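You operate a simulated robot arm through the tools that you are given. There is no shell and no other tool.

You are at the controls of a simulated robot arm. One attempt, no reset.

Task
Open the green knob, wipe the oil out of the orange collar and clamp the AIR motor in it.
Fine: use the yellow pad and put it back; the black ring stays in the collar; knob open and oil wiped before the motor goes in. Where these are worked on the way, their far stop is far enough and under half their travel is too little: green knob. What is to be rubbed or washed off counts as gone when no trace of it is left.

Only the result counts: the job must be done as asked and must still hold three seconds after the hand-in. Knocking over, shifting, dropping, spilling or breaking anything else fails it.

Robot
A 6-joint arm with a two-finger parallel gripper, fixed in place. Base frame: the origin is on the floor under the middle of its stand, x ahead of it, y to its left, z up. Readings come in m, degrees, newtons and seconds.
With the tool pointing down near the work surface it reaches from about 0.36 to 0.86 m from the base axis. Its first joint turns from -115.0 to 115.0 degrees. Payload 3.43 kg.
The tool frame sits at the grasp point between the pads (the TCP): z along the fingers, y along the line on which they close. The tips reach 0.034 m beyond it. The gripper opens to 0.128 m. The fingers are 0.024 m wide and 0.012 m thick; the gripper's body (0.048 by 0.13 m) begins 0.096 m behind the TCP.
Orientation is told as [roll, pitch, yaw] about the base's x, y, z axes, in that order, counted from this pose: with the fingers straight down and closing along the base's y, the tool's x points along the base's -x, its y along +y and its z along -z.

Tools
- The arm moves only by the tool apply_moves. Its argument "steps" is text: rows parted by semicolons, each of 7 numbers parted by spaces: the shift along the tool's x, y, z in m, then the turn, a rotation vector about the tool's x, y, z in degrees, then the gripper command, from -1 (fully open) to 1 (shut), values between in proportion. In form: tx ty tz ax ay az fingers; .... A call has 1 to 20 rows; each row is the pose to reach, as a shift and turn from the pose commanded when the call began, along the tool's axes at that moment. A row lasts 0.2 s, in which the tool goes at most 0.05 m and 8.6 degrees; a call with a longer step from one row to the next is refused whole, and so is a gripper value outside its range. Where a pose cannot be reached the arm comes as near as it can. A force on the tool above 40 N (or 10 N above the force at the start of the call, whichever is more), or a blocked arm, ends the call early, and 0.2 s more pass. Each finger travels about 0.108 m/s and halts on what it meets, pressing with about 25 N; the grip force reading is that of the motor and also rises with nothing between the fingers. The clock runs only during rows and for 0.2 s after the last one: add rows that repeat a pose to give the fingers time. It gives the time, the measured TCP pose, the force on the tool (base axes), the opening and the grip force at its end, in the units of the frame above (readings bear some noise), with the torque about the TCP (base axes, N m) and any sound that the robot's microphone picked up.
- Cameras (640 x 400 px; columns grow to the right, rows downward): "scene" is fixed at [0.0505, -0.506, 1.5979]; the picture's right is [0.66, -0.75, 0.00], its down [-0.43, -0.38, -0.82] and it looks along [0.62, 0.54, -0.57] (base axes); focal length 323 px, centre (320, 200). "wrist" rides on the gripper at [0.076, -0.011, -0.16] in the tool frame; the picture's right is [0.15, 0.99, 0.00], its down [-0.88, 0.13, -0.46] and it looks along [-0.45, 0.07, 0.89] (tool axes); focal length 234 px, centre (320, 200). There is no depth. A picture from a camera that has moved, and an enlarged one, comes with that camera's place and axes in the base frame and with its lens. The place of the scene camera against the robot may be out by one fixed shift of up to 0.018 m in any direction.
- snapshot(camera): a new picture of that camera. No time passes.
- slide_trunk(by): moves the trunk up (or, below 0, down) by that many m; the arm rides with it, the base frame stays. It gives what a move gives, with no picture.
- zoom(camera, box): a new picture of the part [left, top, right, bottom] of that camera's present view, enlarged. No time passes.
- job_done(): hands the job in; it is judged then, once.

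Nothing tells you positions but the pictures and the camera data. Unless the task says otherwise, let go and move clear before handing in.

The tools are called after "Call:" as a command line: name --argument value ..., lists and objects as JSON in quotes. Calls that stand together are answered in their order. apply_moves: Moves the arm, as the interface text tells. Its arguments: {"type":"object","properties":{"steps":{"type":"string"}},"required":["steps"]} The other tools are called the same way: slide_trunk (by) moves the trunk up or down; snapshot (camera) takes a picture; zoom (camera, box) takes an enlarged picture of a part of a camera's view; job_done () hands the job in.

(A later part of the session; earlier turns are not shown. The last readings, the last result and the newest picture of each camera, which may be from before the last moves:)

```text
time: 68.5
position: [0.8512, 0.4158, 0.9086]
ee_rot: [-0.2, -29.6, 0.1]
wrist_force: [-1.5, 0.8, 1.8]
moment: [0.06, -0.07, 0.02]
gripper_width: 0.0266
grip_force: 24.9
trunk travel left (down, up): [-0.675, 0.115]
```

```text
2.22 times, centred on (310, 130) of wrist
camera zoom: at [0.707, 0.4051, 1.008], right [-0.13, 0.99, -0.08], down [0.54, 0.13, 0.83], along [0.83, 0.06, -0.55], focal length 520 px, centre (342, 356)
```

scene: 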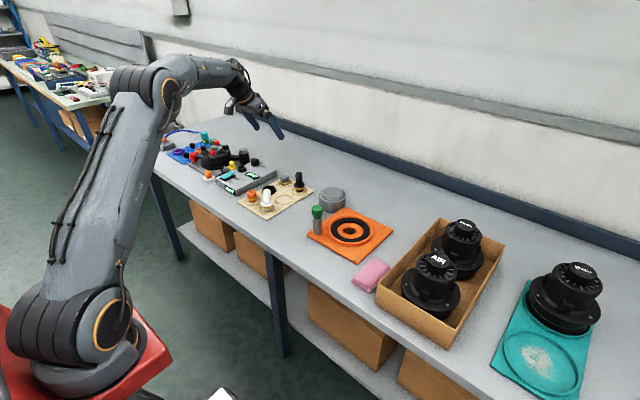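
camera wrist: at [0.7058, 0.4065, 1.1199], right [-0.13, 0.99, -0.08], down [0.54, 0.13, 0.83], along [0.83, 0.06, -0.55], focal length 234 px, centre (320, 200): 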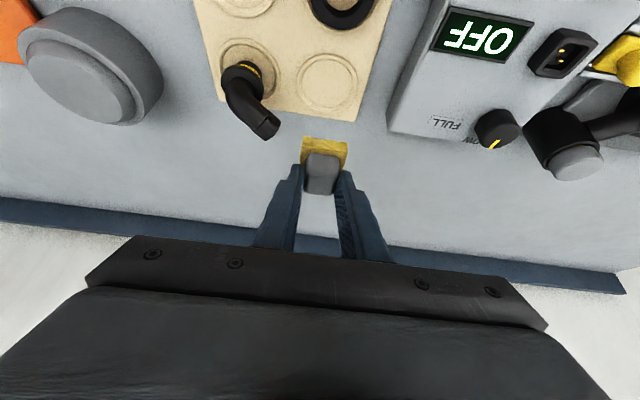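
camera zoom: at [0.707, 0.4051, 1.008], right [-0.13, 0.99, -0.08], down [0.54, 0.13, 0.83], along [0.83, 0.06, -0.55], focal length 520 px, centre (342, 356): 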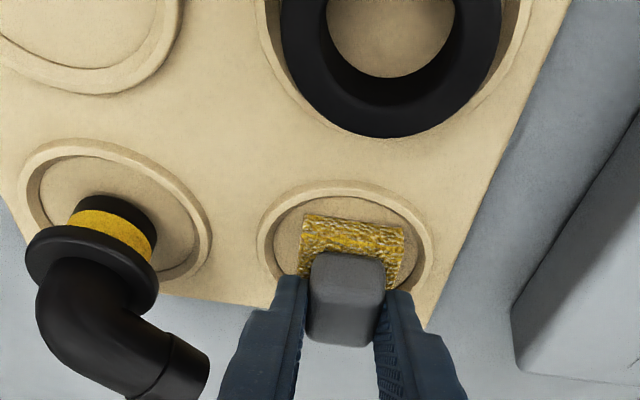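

The pad is resting in the slot with light contact. I'll open to 45 mm and back away straight up.

Call:
apply_moves --steps "0 0 0 0 0 0 0.5; 0 0 0 0 0 0 0.3; 0 0 0 0 0 0 0.3; -0.01 0 -0.0174 0 0 0 0.3; -0.02 0 -0.035 0 0 0 0.3; -0.035 0 -0.061 0 0 0 0.3; -0.05 0 -0.087 0 0 0 0.3; -0.06 0 -0.104 0 0 0 0.3"

Call:
zoom --camera "wrist" --box '[200, 20, 420, 220]'

Call:
zoom --camera "scene" --box '[250, 140, 330, 210]'

```text
time: 70.3
position: [0.8508, 0.4163, 1.0295]
ee_rot: [-0.1, -29.7, 0.1]
wrist_force: [0.3, 0.7, -0.7]
moment: [-0.01, -0.01, -0.04]
gripper_width: 0.0446
grip_force: 0.0
trunk travel left (down, up): [-0.675, 0.115]
```

```text
2.00 times, centred on (310, 120) of wrist
camera zoom: at [0.7074, 0.4052, 1.1287], right [-0.13, 0.99, -0.08], down [0.54, 0.13, 0.83], along [0.83, 0.07, -0.55], focal length 468 px, centre (340, 360)
```

zoom: 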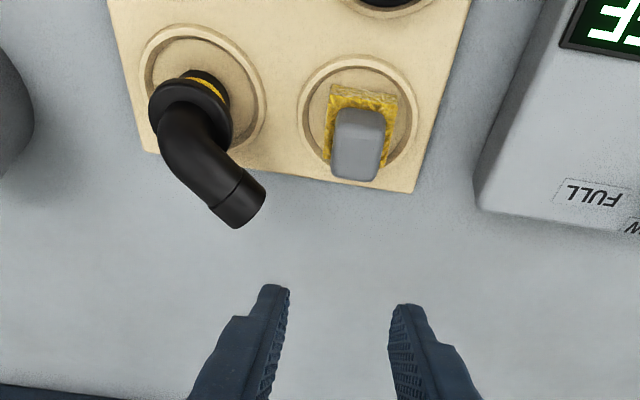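

```text
5.71 times, centred on (290, 175) of scene
camera zoom: at [0.0505, -0.506, 1.5979], right [0.66, -0.75, 0.0], down [-0.43, -0.38, -0.82], along [0.62, 0.54, -0.57], focal length 1844 px, centre (491, 343)
```

zoom: 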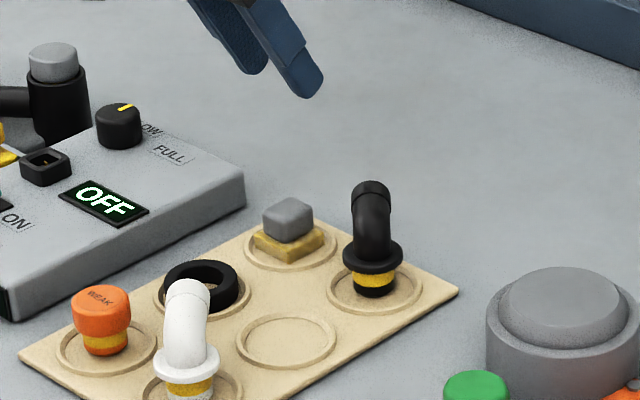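

The pad is back in its slot as it was. I'll rise, straighten the tool and head over to the motors in the box.

Call:
apply_moves --steps "0.0036 0 -0.045 0 0 0 -0.5; 0.007 0 -0.09 0 5 0 -1; 0.0106 -0.01 -0.135 0 10 0 -1; 0.0142 -0.02 -0.18 0 16 0 -1; 0.0178 -0.03 -0.225 0 23 0 -1; 0.0213 -0.05 -0.2654 0 29.7 0 -1; 0.0213 -0.05 -0.2654 0 29.7 0 -1"

Call:
apply_moves --steps "0.005 -0.048 0 0 0 0 -1; 0.01 -0.096 0 0 0 0 -1; 0.015 -0.144 0 0 0 0 -1; 0.02 -0.192 0 0 0 0 -1; 0.025 -0.24 0 0 0 0 -1; 0.03 -0.288 0 0 0 0 -1; 0.035 -0.336 0 0 0 0 -1; 0.04 -0.384 0 0 0 0 -1; 0.045 -0.432 0 0 0 0 -1; 0.05 -0.48 0 0 0 0 -1; 0.055 -0.528 0 0 0 0 -1; 0.06 -0.576 0 0 0 0 -1; 0.065 -0.624 0 0 0 0 -1; 0.07 -0.67 0 0 0 0 -1; 0.07 -0.7 0 0 0 0 -1"

Call:
snapshot --camera "wrist"

Call:
zoom --camera "scene" --box '[370, 180, 530, 350]'

```text
time: 71.9
position: [0.7032, 0.3674, 1.2501]
ee_rot: [-0.2, 0.1, 0.0]
wrist_force: [0.4, -0.1, -0.3]
moment: [0.02, 0.0, 0.03]
gripper_width: 0.1281
grip_force: 0.0
trunk travel left (down, up): [-0.675, 0.115]
```

```text
time: 75.1
position: [0.6326, -0.3314, 1.2499]
ee_rot: [-0.3, 0.1, 0.0]
wrist_force: [0.0, 0.8, 0.4]
moment: [-0.03, -0.05, 0.0]
gripper_width: 0.1278
grip_force: 0.0
trunk travel left (down, up): [-0.675, 0.115]
```

```text
taken
camera wrist: at [0.5572, -0.3439, 1.4088], right [-0.15, 0.99, 0.0], down [0.88, 0.13, 0.45], along [0.45, 0.06, -0.89], focal length 234 px, centre (320, 200)
```

wrist: 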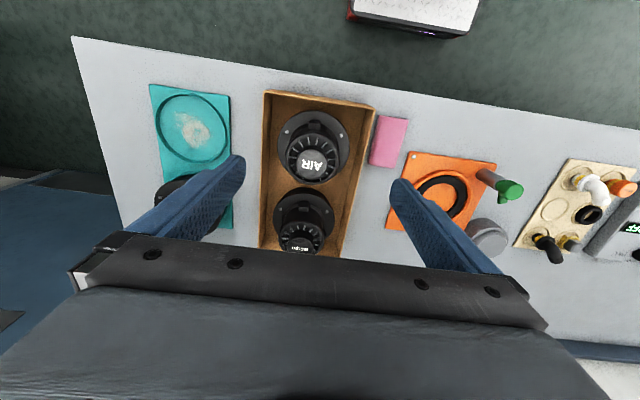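

```text
2.35 times, centred on (450, 265) of scene
camera zoom: at [0.0505, -0.506, 1.5979], right [0.66, -0.75, 0.0], down [-0.43, -0.38, -0.82], along [0.62, 0.54, -0.57], focal length 760 px, centre (14, 47)
```

zoom: 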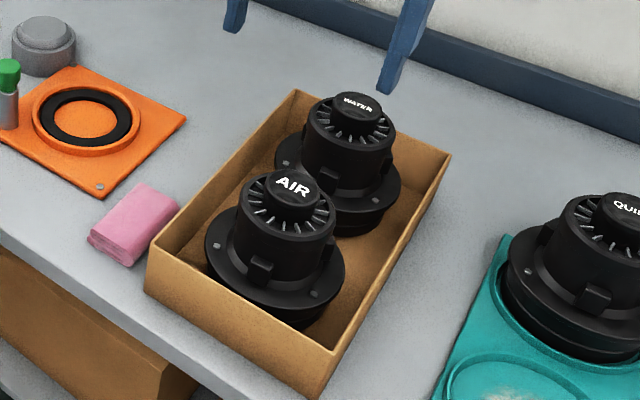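

Call:
zoom --camera "wrist" --box '[220, 70, 420, 270]'

Call:
zoom --camera "scene" --box '[395, 240, 475, 330]'

Call:
zoom --camera "scene" --box '[510, 250, 620, 350]'

```text
2.00 times, centred on (320, 170) of wrist
camera zoom: at [0.5572, -0.3439, 1.4088], right [-0.15, 0.99, 0.0], down [0.88, 0.13, 0.45], along [0.45, 0.06, -0.89], focal length 468 px, centre (320, 260)
```

zoom: 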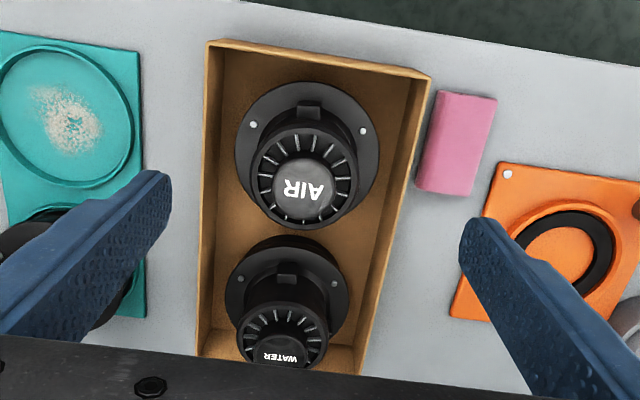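

```text
4.44 times, centred on (435, 285) of scene
camera zoom: at [0.0505, -0.506, 1.5979], right [0.66, -0.75, 0.0], down [-0.43, -0.38, -0.82], along [0.62, 0.54, -0.57], focal length 1435 px, centre (-191, -178)
```

zoom: 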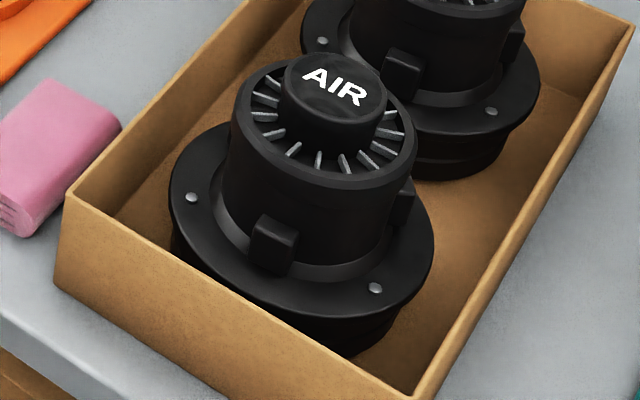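

```text
4.00 times, centred on (565, 300) of scene
camera zoom: at [0.0505, -0.506, 1.5979], right [0.66, -0.75, 0.0], down [-0.43, -0.38, -0.82], along [0.62, 0.54, -0.57], focal length 1291 px, centre (-660, -200)
```

zoom: 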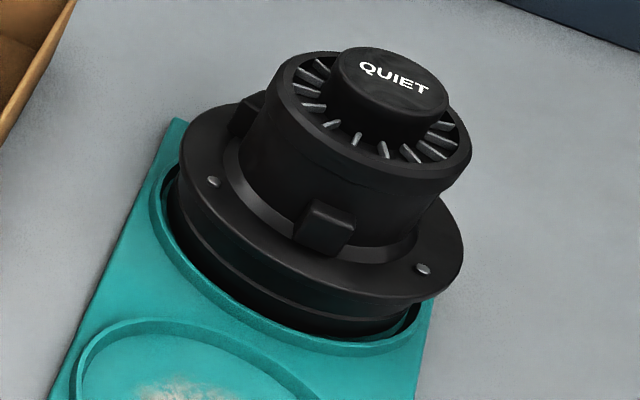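

The AIR motor's housing is about 90 mm wide, its axis is near (0.693, -0.337), and its cap top is near z = 1.005. I'll hover directly above it to refine its position.

Call:
apply_moves --steps "-0.03 -0.003 0.03 0 0 0 -1; -0.06 -0.006 0.06 0 0 0 -1; -0.06 -0.006 0.1 0 0 0 -1; -0.06 -0.006 0.13 0 0 0 -1; -0.06 -0.006 0.13 0 0 0 -1"

Call:
snapshot --camera "wrist"

Call:
zoom --camera "wrist" --box '[220, 60, 420, 260]'

Call:
zoom --camera "scene" --box '[380, 170, 520, 340]'

```text
time: 76.3
position: [0.6918, -0.34, 1.1211]
ee_rot: [-0.2, 0.1, 0.0]
wrist_force: [-0.2, 0.5, -0.1]
moment: [-0.01, 0.02, -0.02]
gripper_width: 0.1281
grip_force: 0.1
trunk travel left (down, up): [-0.675, 0.115]
```

```text
taken
camera wrist: at [0.6172, -0.3511, 1.2789], right [-0.15, 0.99, 0.0], down [0.88, 0.13, 0.45], along [0.45, 0.06, -0.89], focal length 234 px, centre (320, 200)
```

wrist: 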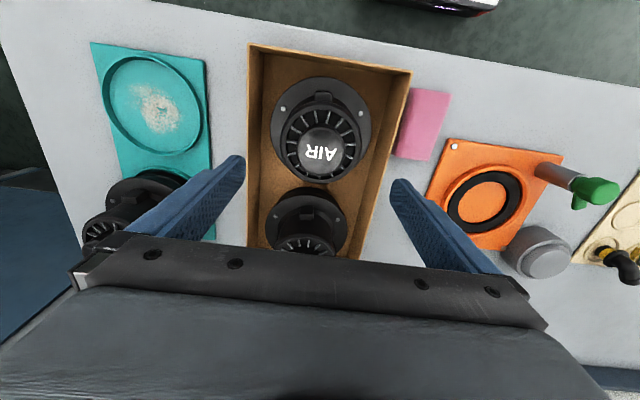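

```text
2.00 times, centred on (320, 160) of wrist
camera zoom: at [0.6172, -0.3511, 1.2789], right [-0.15, 0.99, 0.0], down [0.88, 0.13, 0.45], along [0.45, 0.06, -0.89], focal length 468 px, centre (320, 280)
```

zoom: 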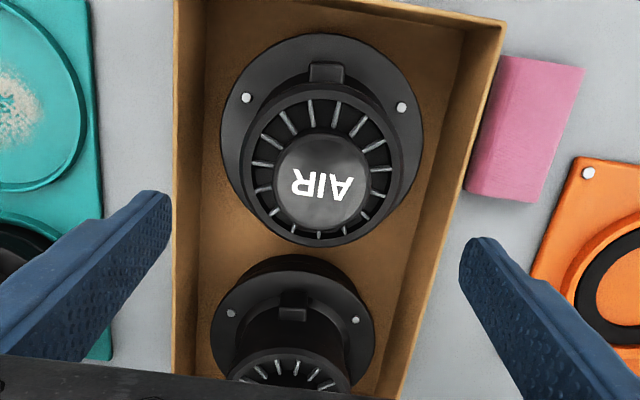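

```text
2.35 times, centred on (450, 255) of scene
camera zoom: at [0.0505, -0.506, 1.5979], right [0.66, -0.75, 0.0], down [-0.43, -0.38, -0.82], along [0.62, 0.54, -0.57], focal length 760 px, centre (14, 71)
```

zoom: 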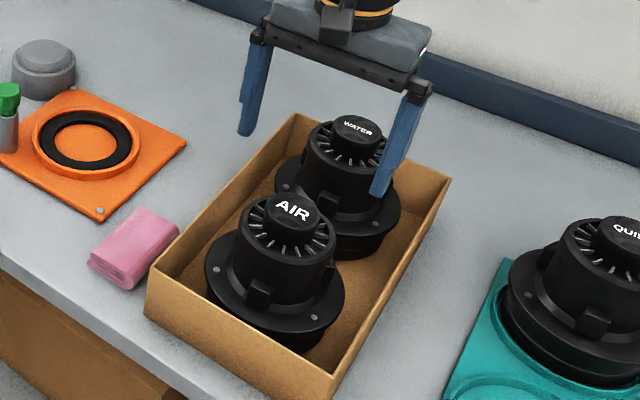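

The housing is about 0.109 m wide with lugs at ±x and ±y, so I'll approach with the fingers on the diagonal, between the lugs. I'll rotate to -45° at this height and check the alignment.

Call:
apply_moves --steps "0 0.001 0 0 0 8 -1; 0 0.001 0 0 0 16 -1; 0 0.001 0 0 0 24 -1; 0 0.001 0 0 0 32 -1; 0 0.001 0 0 0 40 -1; 0 0.001 0 0 0 45 -1; 0 0.001 0 0 0 45 -1"

Call:
snapshot --camera "wrist"

Call:
zoom --camera "wrist" --box '[220, 60, 420, 260]'

Call:
zoom --camera "scene" --box '[380, 170, 520, 340]'

```text
time: 77.9
position: [0.6912, -0.3385, 1.1207]
ee_rot: [-0.2, -0.1, -45.0]
wrist_force: [0.1, 0.2, -0.3]
moment: [-0.01, 0.0, -0.04]
gripper_width: 0.1279
grip_force: 0.1
trunk travel left (down, up): [-0.675, 0.115]
```

```text
taken
camera wrist: at [0.6315, -0.2925, 1.2789], right [0.6, 0.8, 0.0], down [0.71, -0.53, 0.46], along [0.36, -0.28, -0.89], focal length 234 px, centre (320, 200)
```

wrist: 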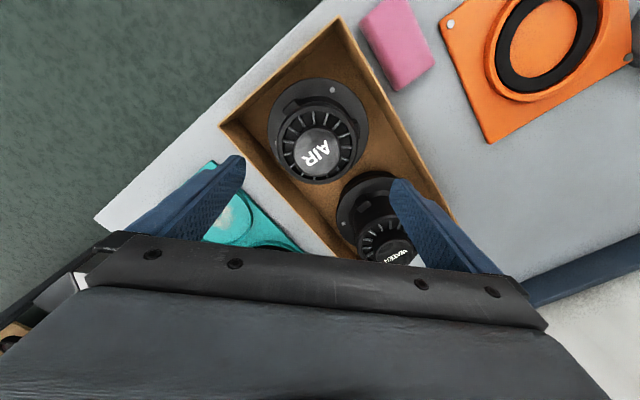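

```text
2.00 times, centred on (320, 160) of wrist
camera zoom: at [0.6315, -0.2925, 1.2789], right [0.6, 0.8, 0.0], down [0.71, -0.53, 0.46], along [0.36, -0.28, -0.89], focal length 468 px, centre (320, 280)
```

zoom: 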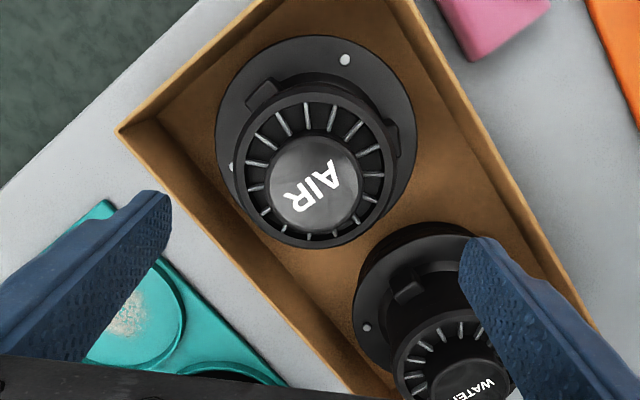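

```text
2.35 times, centred on (450, 255) of scene
camera zoom: at [0.0505, -0.506, 1.5979], right [0.66, -0.75, 0.0], down [-0.43, -0.38, -0.82], along [0.62, 0.54, -0.57], focal length 760 px, centre (14, 71)
```

zoom: 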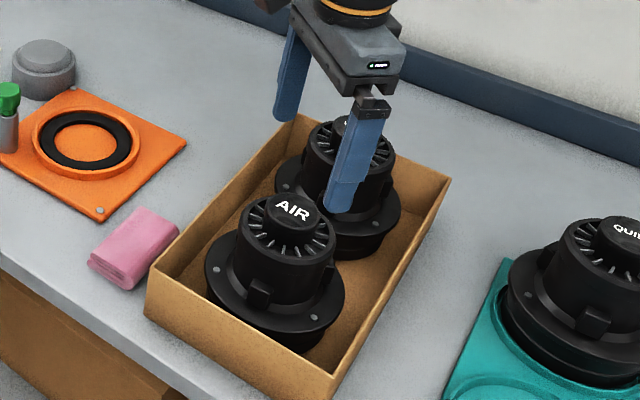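

The diagonal is clear of the lugs. I'll shift a few millimetres to centre and lower until the tips are just above the housing rim, then check again.

Call:
apply_moves --steps "0 -0.0026 0.035 0 0 0 -1; 0 -0.0026 0.07 0 0 0 -1; 0 -0.0026 0.095 0 0 0 -1; 0 -0.0026 0.095 0 0 0 -1"

Call:
snapshot --camera "wrist"

Call:
zoom --camera "scene" --box '[390, 200, 490, 330]'

```text
time: 78.9
position: [0.6907, -0.3421, 1.0267]
ee_rot: [-0.2, -0.1, -45.0]
wrist_force: [0.2, -0.6, 0.0]
moment: [0.0, 0.03, 0.01]
gripper_width: 0.1279
grip_force: 0.0
trunk travel left (down, up): [-0.675, 0.115]
```

```text
taken
camera wrist: at [0.6295, -0.2956, 1.184], right [0.6, 0.8, 0.0], down [0.72, -0.53, 0.46], along [0.36, -0.28, -0.89], focal length 234 px, centre (320, 200)
```

wrist: 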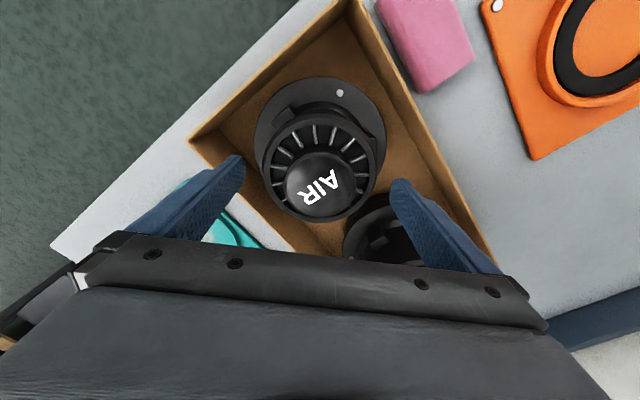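

```text
3.08 times, centred on (440, 265) of scene
camera zoom: at [0.0505, -0.506, 1.5979], right [0.66, -0.75, 0.0], down [-0.43, -0.38, -0.82], along [0.62, 0.54, -0.57], focal length 993 px, centre (-49, 0)
```

zoom: 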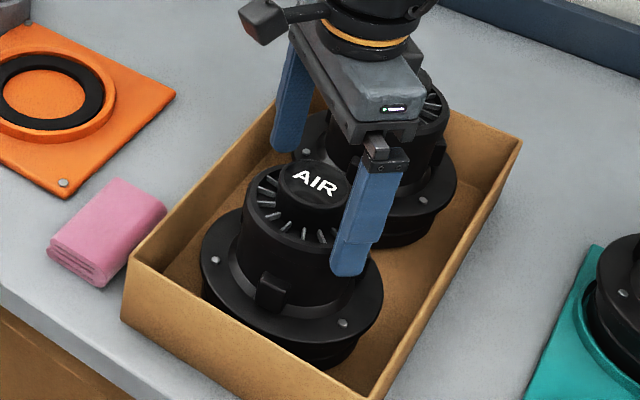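

The motor is centred between the fingers. I'll lower further in two steps, watching for contact.

Call:
apply_moves --steps "-0.0015 0 0.02 0 0 0 -1; -0.0015 0 0.035 0 0 0 -1; -0.0015 0 0.035 0 0 0 -1"

Call:
snapshot --camera "wrist"

Call:
zoom --camera "scene" --box '[390, 200, 490, 330]'

```text
time: 79.7
position: [0.6904, -0.3424, 0.9909]
ee_rot: [-0.2, -0.1, -45.0]
wrist_force: [-0.4, -0.6, 0.0]
moment: [0.0, 0.01, 0.01]
gripper_width: 0.1279
grip_force: 0.1
trunk travel left (down, up): [-0.675, 0.115]
```

```text
taken
camera wrist: at [0.6299, -0.2964, 1.149], right [0.6, 0.8, 0.0], down [0.72, -0.53, 0.46], along [0.36, -0.28, -0.89], focal length 234 px, centre (320, 200)
```

wrist: 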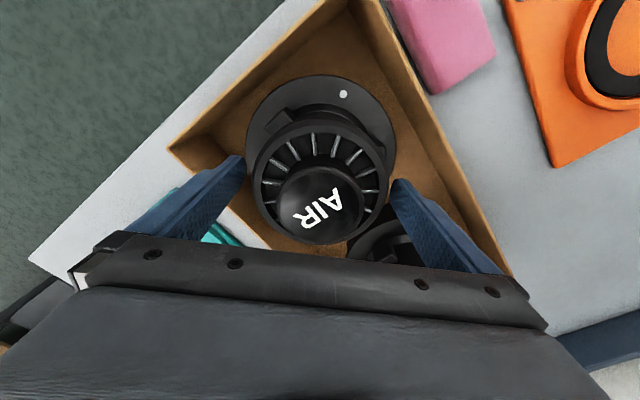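

```text
3.08 times, centred on (440, 265) of scene
camera zoom: at [0.0505, -0.506, 1.5979], right [0.66, -0.75, 0.0], down [-0.43, -0.38, -0.82], along [0.62, 0.54, -0.57], focal length 993 px, centre (-49, 0)
```

zoom: 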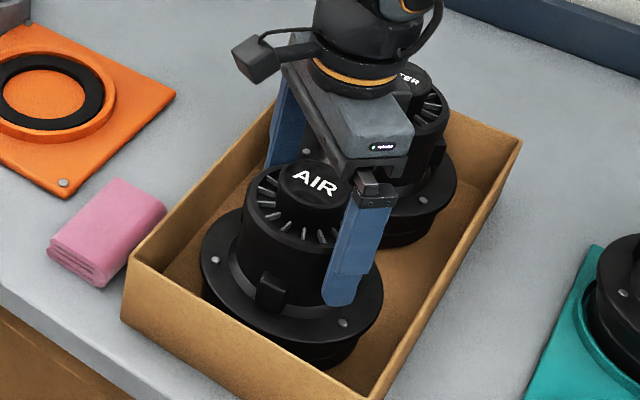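

Clear so far. I'll go 25 mm further to get a good grip depth on the housing, still above the flange.

Call:
apply_moves --steps "0 0 0.013 0 0 0 -1; 0 0 0.025 0 0 0 -1; 0 0 0.025 0 0 0 -1"

Call:
snapshot --camera "wrist"

Call:
zoom --camera "scene" --box '[390, 200, 490, 330]'

```text
time: 80.5
position: [0.6907, -0.342, 0.9648]
ee_rot: [-0.3, 0.0, -45.0]
wrist_force: [-0.5, -0.4, 0.1]
moment: [0.02, -0.01, 0.0]
gripper_width: 0.1281
grip_force: 0.1
trunk travel left (down, up): [-0.675, 0.115]
```

```text
taken
camera wrist: at [0.6303, -0.296, 1.1239], right [0.6, 0.8, 0.0], down [0.72, -0.53, 0.46], along [0.36, -0.28, -0.89], focal length 234 px, centre (320, 200)
```

wrist: 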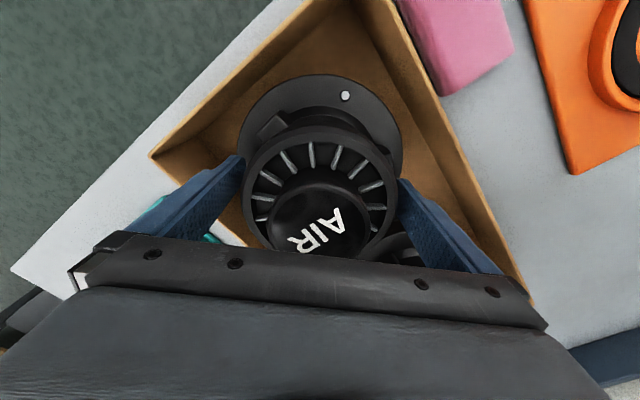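

```text
3.08 times, centred on (440, 265) of scene
camera zoom: at [0.0505, -0.506, 1.5979], right [0.66, -0.75, 0.0], down [-0.43, -0.38, -0.82], along [0.62, 0.54, -0.57], focal length 993 px, centre (-49, 0)
```

zoom: 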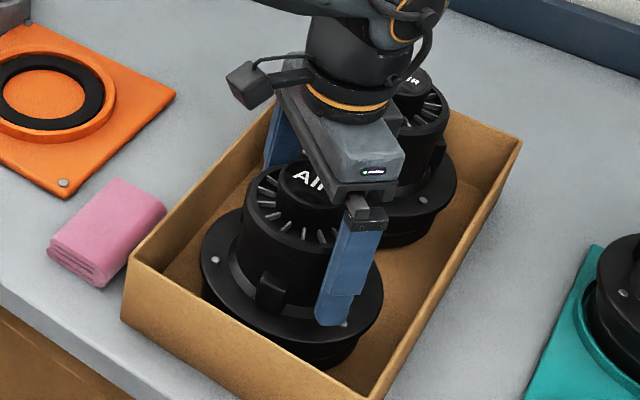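

The fingers are around the housing and centred. I'll close the grip.

Call:
apply_moves --steps "0 0 0 0 0 0 -0.8; 0 0 0 0 0 0 -0.6; 0 0 0 0 0 0 0; 0 0 0 0 0 0 1; 0 0 0 0 0 0 1; 0 0 0 0 0 0 1"

Call:
snapshot --camera "wrist"

Call:
zoom --camera "scene" --box '[390, 200, 490, 330]'

```text
time: 81.9
position: [0.6909, -0.3422, 0.9657]
ee_rot: [-0.2, -0.1, -45.0]
wrist_force: [-3.3, -3.6, 1.0]
moment: [0.32, -0.23, 0.07]
gripper_width: 0.0965
grip_force: 25.4
trunk travel left (down, up): [-0.675, 0.115]
```

```text
taken
camera wrist: at [0.63, -0.2964, 1.1242], right [0.6, 0.8, 0.0], down [0.72, -0.53, 0.46], along [0.36, -0.28, -0.89], focal length 234 px, centre (320, 200)
```

wrist: 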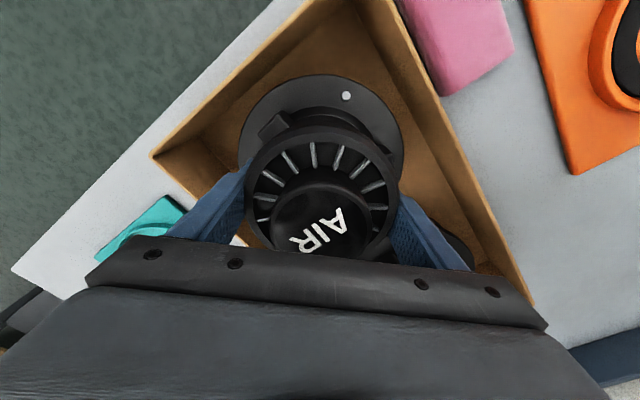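

```text
3.08 times, centred on (440, 265) of scene
camera zoom: at [0.0505, -0.506, 1.5979], right [0.66, -0.75, 0.0], down [-0.43, -0.38, -0.82], along [0.62, 0.54, -0.57], focal length 993 px, centre (-49, 0)
```

zoom: 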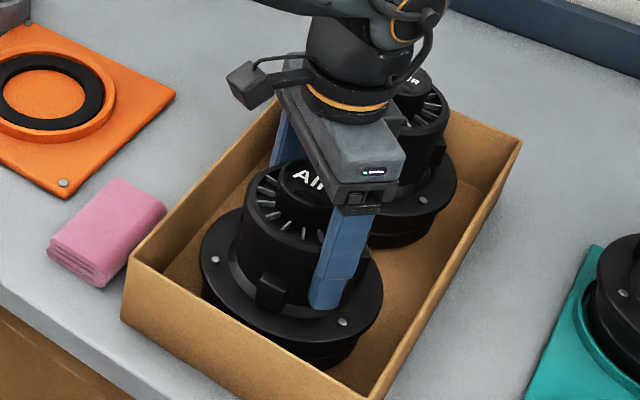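

The grip holds at 96.5 mm on the housing. I'll lift slowly and read the weight.

Call:
apply_moves --steps "0 0 -0.005 0 0 0 1; 0 0 -0.012 0 0 0 1; 0 0 -0.02 0 0 0 1; 0 0 -0.02 0 0 0 1"

Call:
zoom --camera "scene" --box '[390, 200, 490, 330]'

Call:
snapshot --camera "wrist"

```text
time: 82.9
position: [0.6905, -0.343, 0.985]
ee_rot: [-0.2, 0.0, -45.0]
wrist_force: [-0.2, 0.1, -12.5]
moment: [-0.06, -0.05, -0.02]
gripper_width: 0.0965
grip_force: 24.7
trunk travel left (down, up): [-0.675, 0.115]
```

```text
3.08 times, centred on (440, 265) of scene
camera zoom: at [0.0505, -0.506, 1.5979], right [0.66, -0.75, 0.0], down [-0.43, -0.38, -0.82], along [0.62, 0.54, -0.57], focal length 993 px, centre (-49, 0)
```

zoom: 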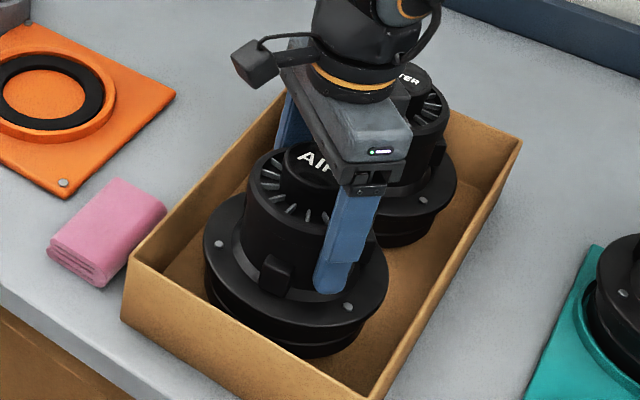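

```text
taken
camera wrist: at [0.6304, -0.2962, 1.1441], right [0.6, 0.8, 0.0], down [0.72, -0.53, 0.46], along [0.36, -0.27, -0.89], focal length 234 px, centre (320, 200)
```

wrist: 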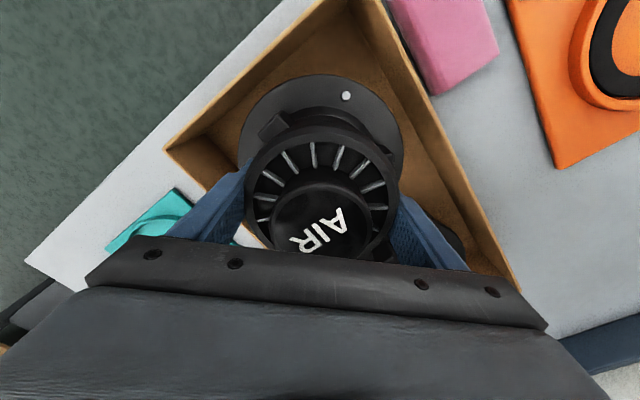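

The motor weighs about 1.27 kg and is hanging upright. I'll lift it clear of the box and the knob.

Call:
apply_moves --steps "0 0 -0.015 0 0 0 1; 0 0 -0.035 0 0 0 1; 0 0 -0.06 0 0 0 1; 0 0 -0.085 0 0 0 1; 0 0 -0.11 0 0 0 1; 0 0 -0.13 0 0 0 1; 0 0 -0.14 0 0 0 1; 0 0 -0.14 0 0 0 1"

Call:
snapshot --camera "scene"

Call:
snapshot --camera "wrist"

```text
time: 84.7
position: [0.6916, -0.341, 1.1249]
ee_rot: [-0.2, -0.1, -45.0]
wrist_force: [0.1, 0.2, -11.5]
moment: [-0.02, -0.06, 0.01]
gripper_width: 0.0966
grip_force: 24.6
trunk travel left (down, up): [-0.675, 0.115]
```

```text
taken
```

scene: 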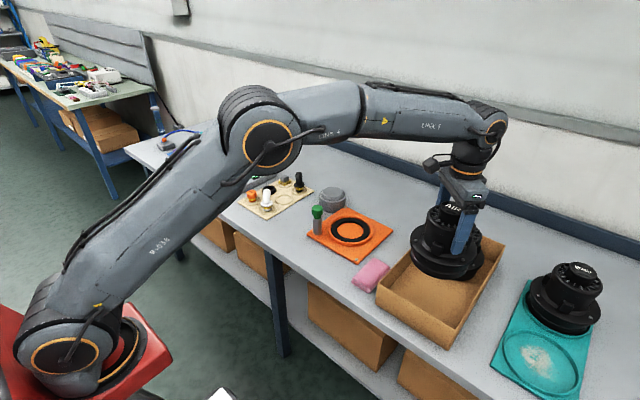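

```text
taken
camera wrist: at [0.6316, -0.2955, 1.2838], right [0.6, 0.8, 0.0], down [0.72, -0.53, 0.46], along [0.36, -0.27, -0.89], focal length 234 px, centre (320, 200)
```

wrist: 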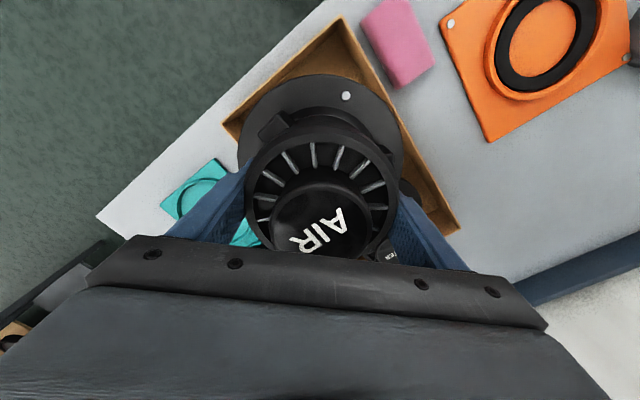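

The motor is clear. I'll zoom in to see the base under the flange before carrying it over the collar.

Call:
zoom --camera "scene" --box '[390, 180, 510, 290]'

Call:
zoom --camera "wrist" --box '[420, 0, 640, 150]'

```text
3.64 times, centred on (450, 235) of scene
camera zoom: at [0.0505, -0.506, 1.5979], right [0.66, -0.75, 0.0], down [-0.43, -0.38, -0.82], along [0.62, 0.54, -0.57], focal length 1174 px, centre (-153, 73)
```

zoom: 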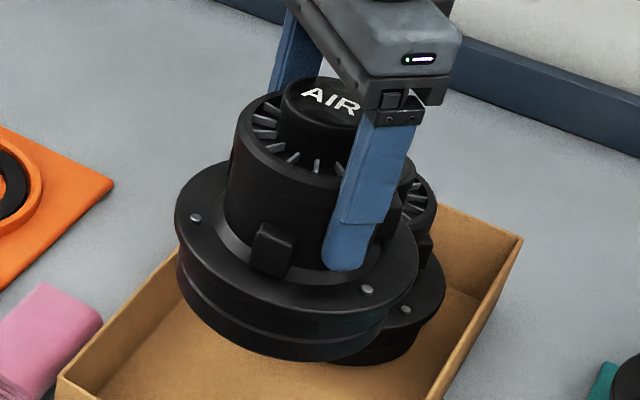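

```text
2.67 times, centred on (530, 75) of wrist
camera zoom: at [0.6316, -0.2955, 1.2838], right [0.6, 0.8, 0.0], down [0.72, -0.53, 0.46], along [0.36, -0.27, -0.89], focal length 624 px, centre (-240, 533)
```

zoom: 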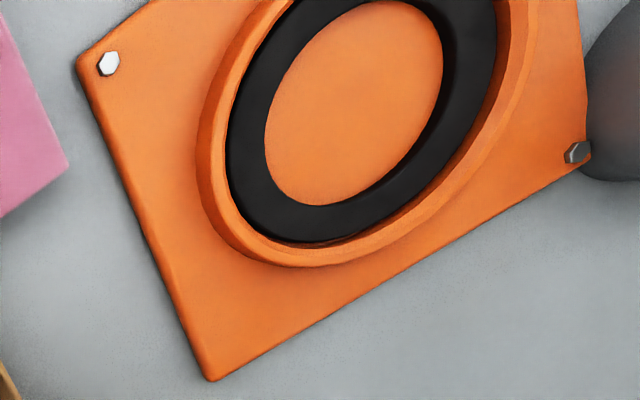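

The base under the flange is about 0.14 m across, matching the collar. I'll carry the motor at this height to above the collar at (0.788, 0.0).

Call:
apply_moves --steps "0.009 0.016 0 0 0 0 1; 0.027 0.048 0 0 0 0 1; 0.047 0.084 0 0 0 0 1; 0.067 0.12 0 0 0 0 1; 0.087 0.156 0 0 0 0 1; 0.107 0.192 0 0 0 0 1; 0.127 0.228 0 0 0 0 1; 0.147 0.264 0 0 0 0 1; 0.162 0.29 0 0 0 0 1; 0.1733 0.3096 0 0 0 0 1; 0.1733 0.3096 0 0 0 0 1; 0.1733 0.3096 0 0 0 0 1"

Call:
snapshot --camera "wrist"

Call:
zoom --camera "scene" --box '[290, 150, 410, 260]'

```text
time: 87.3
position: [0.7882, 0.0, 1.1228]
ee_rot: [-0.3, 0.0, -45.0]
wrist_force: [-0.1, -0.7, -11.5]
moment: [-0.02, -0.03, 0.01]
gripper_width: 0.0967
grip_force: 25.3
trunk travel left (down, up): [-0.675, 0.115]
```

```text
taken
camera wrist: at [0.7277, 0.046, 1.2819], right [0.6, 0.8, 0.0], down [0.72, -0.53, 0.46], along [0.36, -0.28, -0.89], focal length 234 px, centre (320, 200)
```

wrist: 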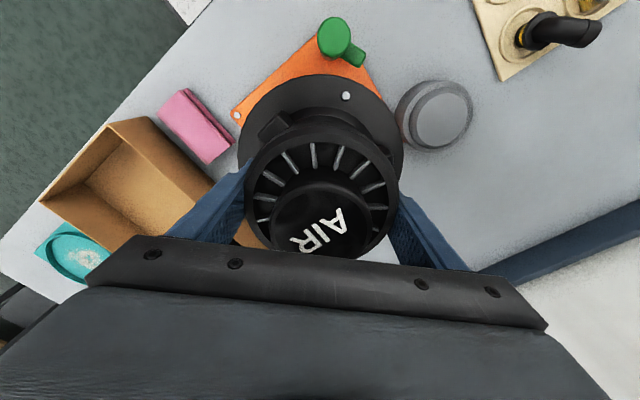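

```text
3.64 times, centred on (350, 205) of scene
camera zoom: at [0.0505, -0.506, 1.5979], right [0.66, -0.75, 0.0], down [-0.43, -0.38, -0.82], along [0.62, 0.54, -0.57], focal length 1174 px, centre (211, 182)
```

zoom: 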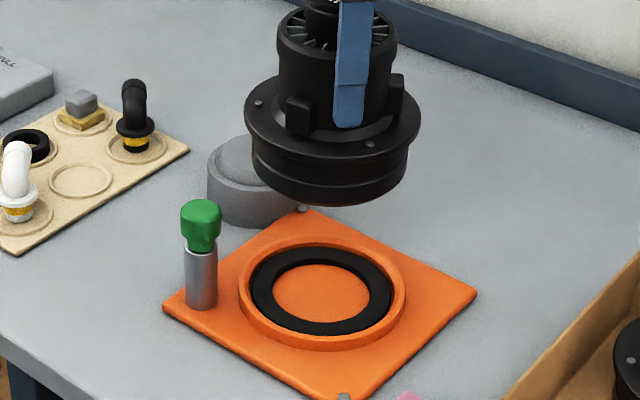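

The motor is over the collar and the sideways alignment in the scene view agrees to within about a millimetre. I'll lower it partway and compare again.

Call:
apply_moves --steps "0 0 0.015 0 0 0 1; 0 0 0.035 0 0 0 1; 0 0 0.055 0 0 0 1; 0 0 0.07 0 0 0 1; 0 0 0.08 0 0 0 1; 0 0 0.08 0 0 0 1"

Call:
snapshot --camera "wrist"

Call:
zoom --camera "scene" --box '[300, 170, 400, 260]'

```text
time: 88.7
position: [0.7885, 0.0012, 1.0421]
ee_rot: [-0.3, -0.1, -44.9]
wrist_force: [-0.5, -0.2, -11.9]
moment: [-0.03, -0.04, -0.01]
gripper_width: 0.0965
grip_force: 25.1
trunk travel left (down, up): [-0.675, 0.115]
```

```text
taken
camera wrist: at [0.7273, 0.0459, 1.2014], right [0.6, 0.8, 0.0], down [0.72, -0.53, 0.46], along [0.36, -0.28, -0.89], focal length 234 px, centre (320, 200)
```

wrist: 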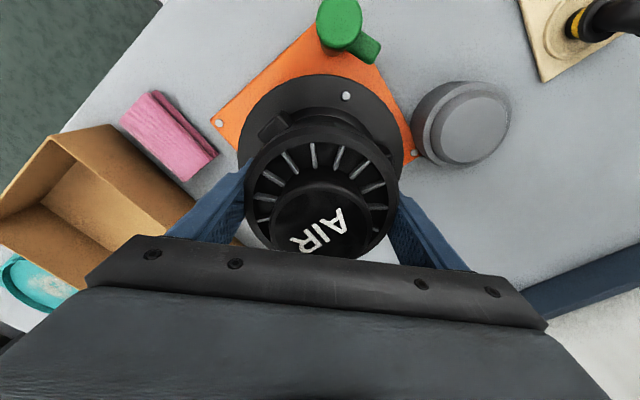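

```text
4.44 times, centred on (350, 215) of scene
camera zoom: at [0.0505, -0.506, 1.5979], right [0.66, -0.75, 0.0], down [-0.43, -0.38, -0.82], along [0.62, 0.54, -0.57], focal length 1435 px, centre (187, 133)
```

zoom: 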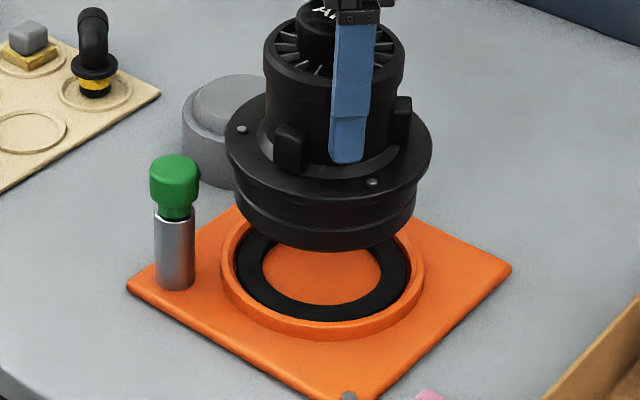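

The base (~0.136 m) should fit the collar's inner diameter (~0.141 m) with only a couple of millimetres to spare. I'll lower more and check the alignment just above the rim.

Call:
apply_moves --steps "0 0 0.01 0 0 0 1; 0 0 0.022 0 0 0 1; 0 0 0.03 0 0 0 1; 0 0 0.03 0 0 0 1"

Call:
zoom --camera "scene" --box '[310, 190, 390, 250]'

Call:
zoom --camera "wrist" --box '[190, 0, 450, 200]'

```text
time: 89.7
position: [0.7887, -0.0004, 1.0129]
ee_rot: [-0.3, -0.1, -45.0]
wrist_force: [-0.8, -0.5, -12.5]
moment: [-0.02, -0.04, 0.02]
gripper_width: 0.0964
grip_force: 25.2
trunk travel left (down, up): [-0.675, 0.115]
```

```text
6.67 times, centred on (350, 220) of scene
camera zoom: at [0.0505, -0.506, 1.5979], right [0.66, -0.75, 0.0], down [-0.43, -0.38, -0.82], along [0.62, 0.54, -0.57], focal length 2152 px, centre (120, 67)
```

zoom: 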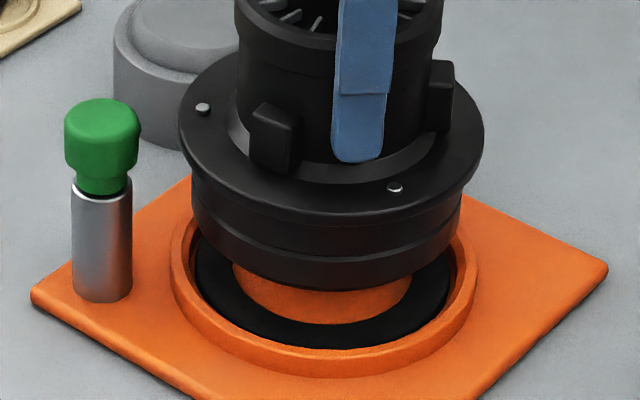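

```text
2.00 times, centred on (320, 100) of wrist
camera zoom: at [0.7277, 0.0453, 1.172], right [0.6, 0.8, 0.0], down [0.72, -0.53, 0.46], along [0.36, -0.28, -0.89], focal length 468 px, centre (320, 400)
```

zoom: 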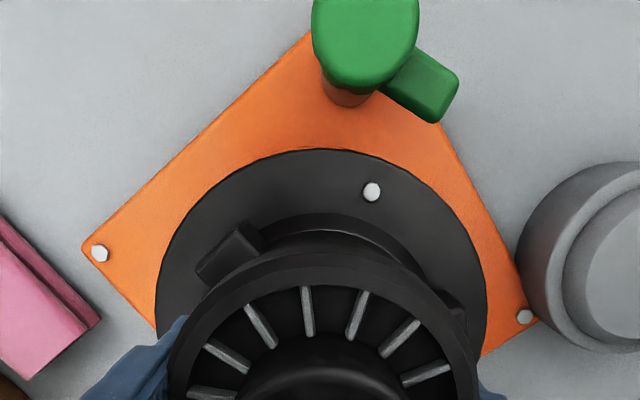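

Triangulating the two plate bolts puts the plate centre at about (0.788, 0.000), matching the motor axis within 1–2 mm, and the scene view agrees. I'll descend slowly and watch the vertical force for contact.

Call:
apply_moves --steps "0 0 0.008 0 0 0 1; 0 0 0.016 0 0 0 1; 0 0 0.022 0 0 0 1; 0 0 0.022 0 0 0 1"

Call:
zoom --camera "scene" --box '[310, 190, 390, 250]'

```text
time: 90.7
position: [0.7885, -0.0003, 0.9915]
ee_rot: [-0.3, -0.1, -45.0]
wrist_force: [-0.4, 0.2, -11.7]
moment: [-0.02, -0.03, 0.01]
gripper_width: 0.0964
grip_force: 24.8
trunk travel left (down, up): [-0.675, 0.115]
```

```text
6.67 times, centred on (350, 220) of scene
camera zoom: at [0.0505, -0.506, 1.5979], right [0.66, -0.75, 0.0], down [-0.43, -0.38, -0.82], along [0.62, 0.54, -0.57], focal length 2152 px, centre (120, 67)
```

zoom: 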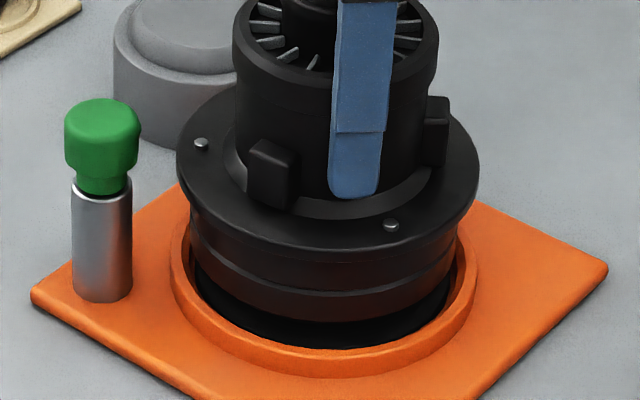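

The base is right at the rim and looks centred. I'll continue in small steps.

Call:
apply_moves --steps "0 0 0.004 0 0 0 1; 0 0 0.008 0 0 0 1; 0 0 0.008 0 0 0 1"

Call:
apply_moves --steps "0 0 0.002 0 0 0 1; 0 0 0.004 0 0 0 1; 0 0 0.004 0 0 0 1"

Call:
zoom --camera "scene" --box '[310, 190, 390, 250]'

```text
time: 91.5
position: [0.7881, -0.0002, 0.983]
ee_rot: [-0.2, -0.1, -45.0]
wrist_force: [0.2, -0.4, -11.9]
moment: [-0.05, -0.02, 0.0]
gripper_width: 0.0966
grip_force: 25.1
trunk travel left (down, up): [-0.675, 0.115]
```

```text
time: 92.3
position: [0.7874, 0.0, 0.9807]
ee_rot: [-0.2, -0.1, -45.0]
wrist_force: [-0.7, -0.4, -6.0]
moment: [0.22, -0.08, 0.03]
gripper_width: 0.0967
grip_force: 24.9
trunk travel left (down, up): [-0.675, 0.115]
```

```text
6.67 times, centred on (350, 220) of scene
camera zoom: at [0.0505, -0.506, 1.5979], right [0.66, -0.75, 0.0], down [-0.43, -0.38, -0.82], along [0.62, 0.54, -0.57], focal length 2152 px, centre (120, 67)
```

zoom: 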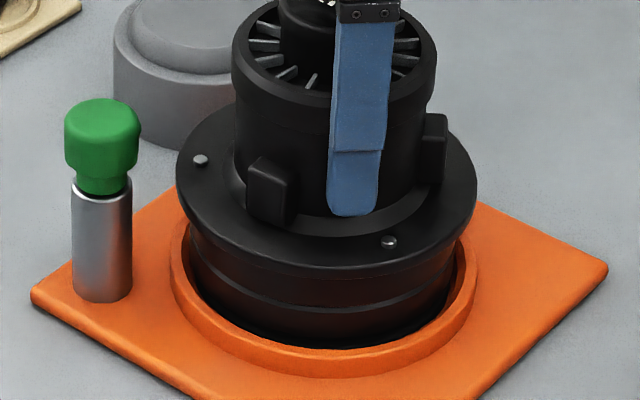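

I feel first contact (about 6 N), slightly biased toward the +y side. I'll zoom closely on the gap around the base.

Call:
zoom --camera "scene" --box '[325, 205, 375, 240]'

Call:
zoom --camera "wrist" --box '[190, 0, 450, 200]'

```text
11.43 times, centred on (350, 222) of scene
camera zoom: at [0.0505, -0.506, 1.5979], right [0.66, -0.75, 0.0], down [-0.43, -0.38, -0.82], along [0.62, 0.54, -0.57], focal length 3689 px, centre (-23, -57)
```

zoom: 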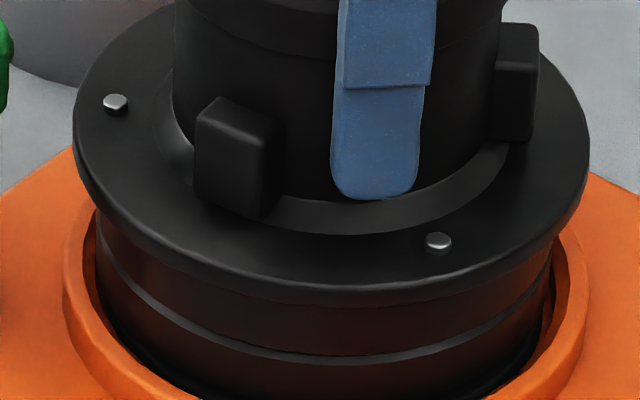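

```text
2.00 times, centred on (320, 100) of wrist
camera zoom: at [0.727, 0.0456, 1.1389], right [0.6, 0.8, 0.0], down [0.72, -0.53, 0.46], along [0.36, -0.28, -0.89], focal length 468 px, centre (320, 400)
```

zoom: 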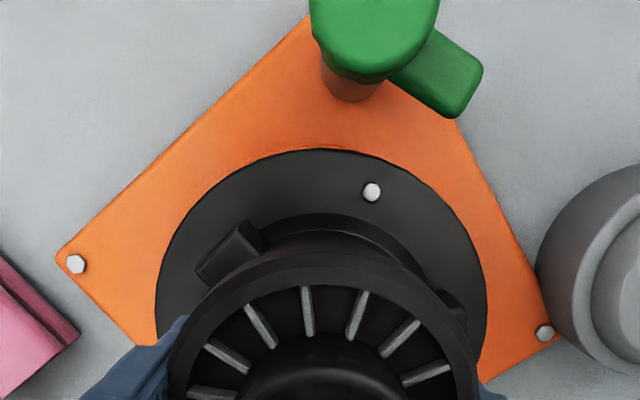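

Call:
zoom --camera "scene" --box '[322, 215, 382, 250]'

Call:
zoom --camera "scene" --box '[326, 215, 350, 245]'

Call:
zoom --camera "scene" --box '[360, 215, 384, 245]'

```text
10.67 times, centred on (352, 232) of scene
camera zoom: at [0.0505, -0.506, 1.5979], right [0.66, -0.75, 0.0], down [-0.43, -0.38, -0.82], along [0.62, 0.54, -0.57], focal length 3443 px, centre (-21, -147)
```

zoom: 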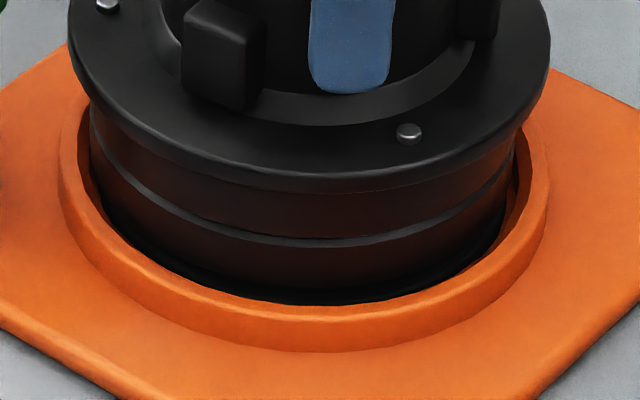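

```text
13.33 times, centred on (338, 230) of scene
camera zoom: at [0.0505, -0.506, 1.5979], right [0.66, -0.75, 0.0], down [-0.43, -0.38, -0.82], along [0.62, 0.54, -0.57], focal length 4304 px, centre (80, -200)
```

zoom: 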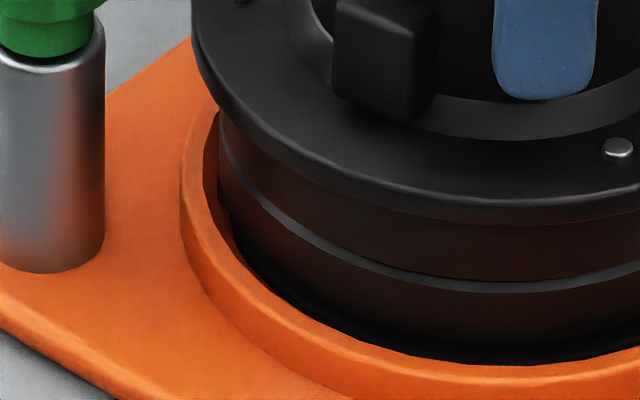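

```text
13.33 times, centred on (372, 230) of scene
camera zoom: at [0.0505, -0.506, 1.5979], right [0.66, -0.75, 0.0], down [-0.43, -0.38, -0.82], along [0.62, 0.54, -0.57], focal length 4304 px, centre (-373, -200)
```

zoom: 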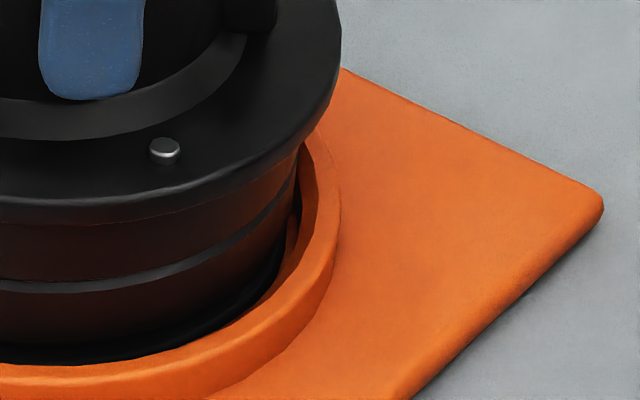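

The base appears to be inside the collar with visible gaps on both sides, and the contact bias fits the tool's tiny 0.2° tilt. I'll press down gently by 1 mm steps to see whether it seats evenly.

Call:
apply_moves --steps "0 0 0.0007 0 0 0 1; 0 0 0.0007 0 0 0 1"

Call:
apply_moves --steps "0 0 0.0007 0 0 0 1; 0 0 0.0007 0 0 0 1"

```text
time: 92.9
position: [0.7873, -0.0003, 0.9799]
ee_rot: [-0.2, -0.1, -44.9]
wrist_force: [-1.8, -1.1, 3.6]
moment: [0.62, -0.08, 0.08]
gripper_width: 0.0965
grip_force: 25.0
trunk travel left (down, up): [-0.675, 0.115]
```

```text
time: 93.5
position: [0.7887, -0.0, 0.9803]
ee_rot: [0.0, -0.2, -45.0]
wrist_force: [0.0, -1.9, 12.0]
moment: [0.89, -0.07, 0.02]
gripper_width: 0.0967
grip_force: 24.8
trunk travel left (down, up): [-0.675, 0.115]
```

The contact stays one-sided toward +y, so the base may be catching the rim on that side. I'll lift 4 mm, shift 2 mm toward -y and feel again.

Call:
apply_moves --steps "0 0 -0.003 0 0 0 1; 0 0 -0.006 0 0 0 1; -0.0014 -0.0014 -0.006 0 0 0 1; -0.0014 -0.0014 -0.003 0 0 0 1; -0.0014 -0.0014 -0.003 0 0 0 1"

Call:
apply_moves --steps "0 0 0.0015 0 0 0 1; 0 0 0.003 0 0 0 1; 0 0 0.003 0 0 0 1"

```text
time: 94.7
position: [0.787, -0.0016, 0.9815]
ee_rot: [-0.3, 0.0, -45.1]
wrist_force: [-0.6, 0.5, -11.2]
moment: [-0.04, 0.0, 0.02]
gripper_width: 0.0965
grip_force: 25.3
trunk travel left (down, up): [-0.675, 0.115]
```

```text
time: 95.5
position: [0.7878, -0.0009, 0.981]
ee_rot: [-0.2, -0.2, -45.0]
wrist_force: [-2.9, -1.1, 7.3]
moment: [0.71, -0.01, 0.17]
gripper_width: 0.0966
grip_force: 25.0
trunk travel left (down, up): [-0.675, 0.115]
```

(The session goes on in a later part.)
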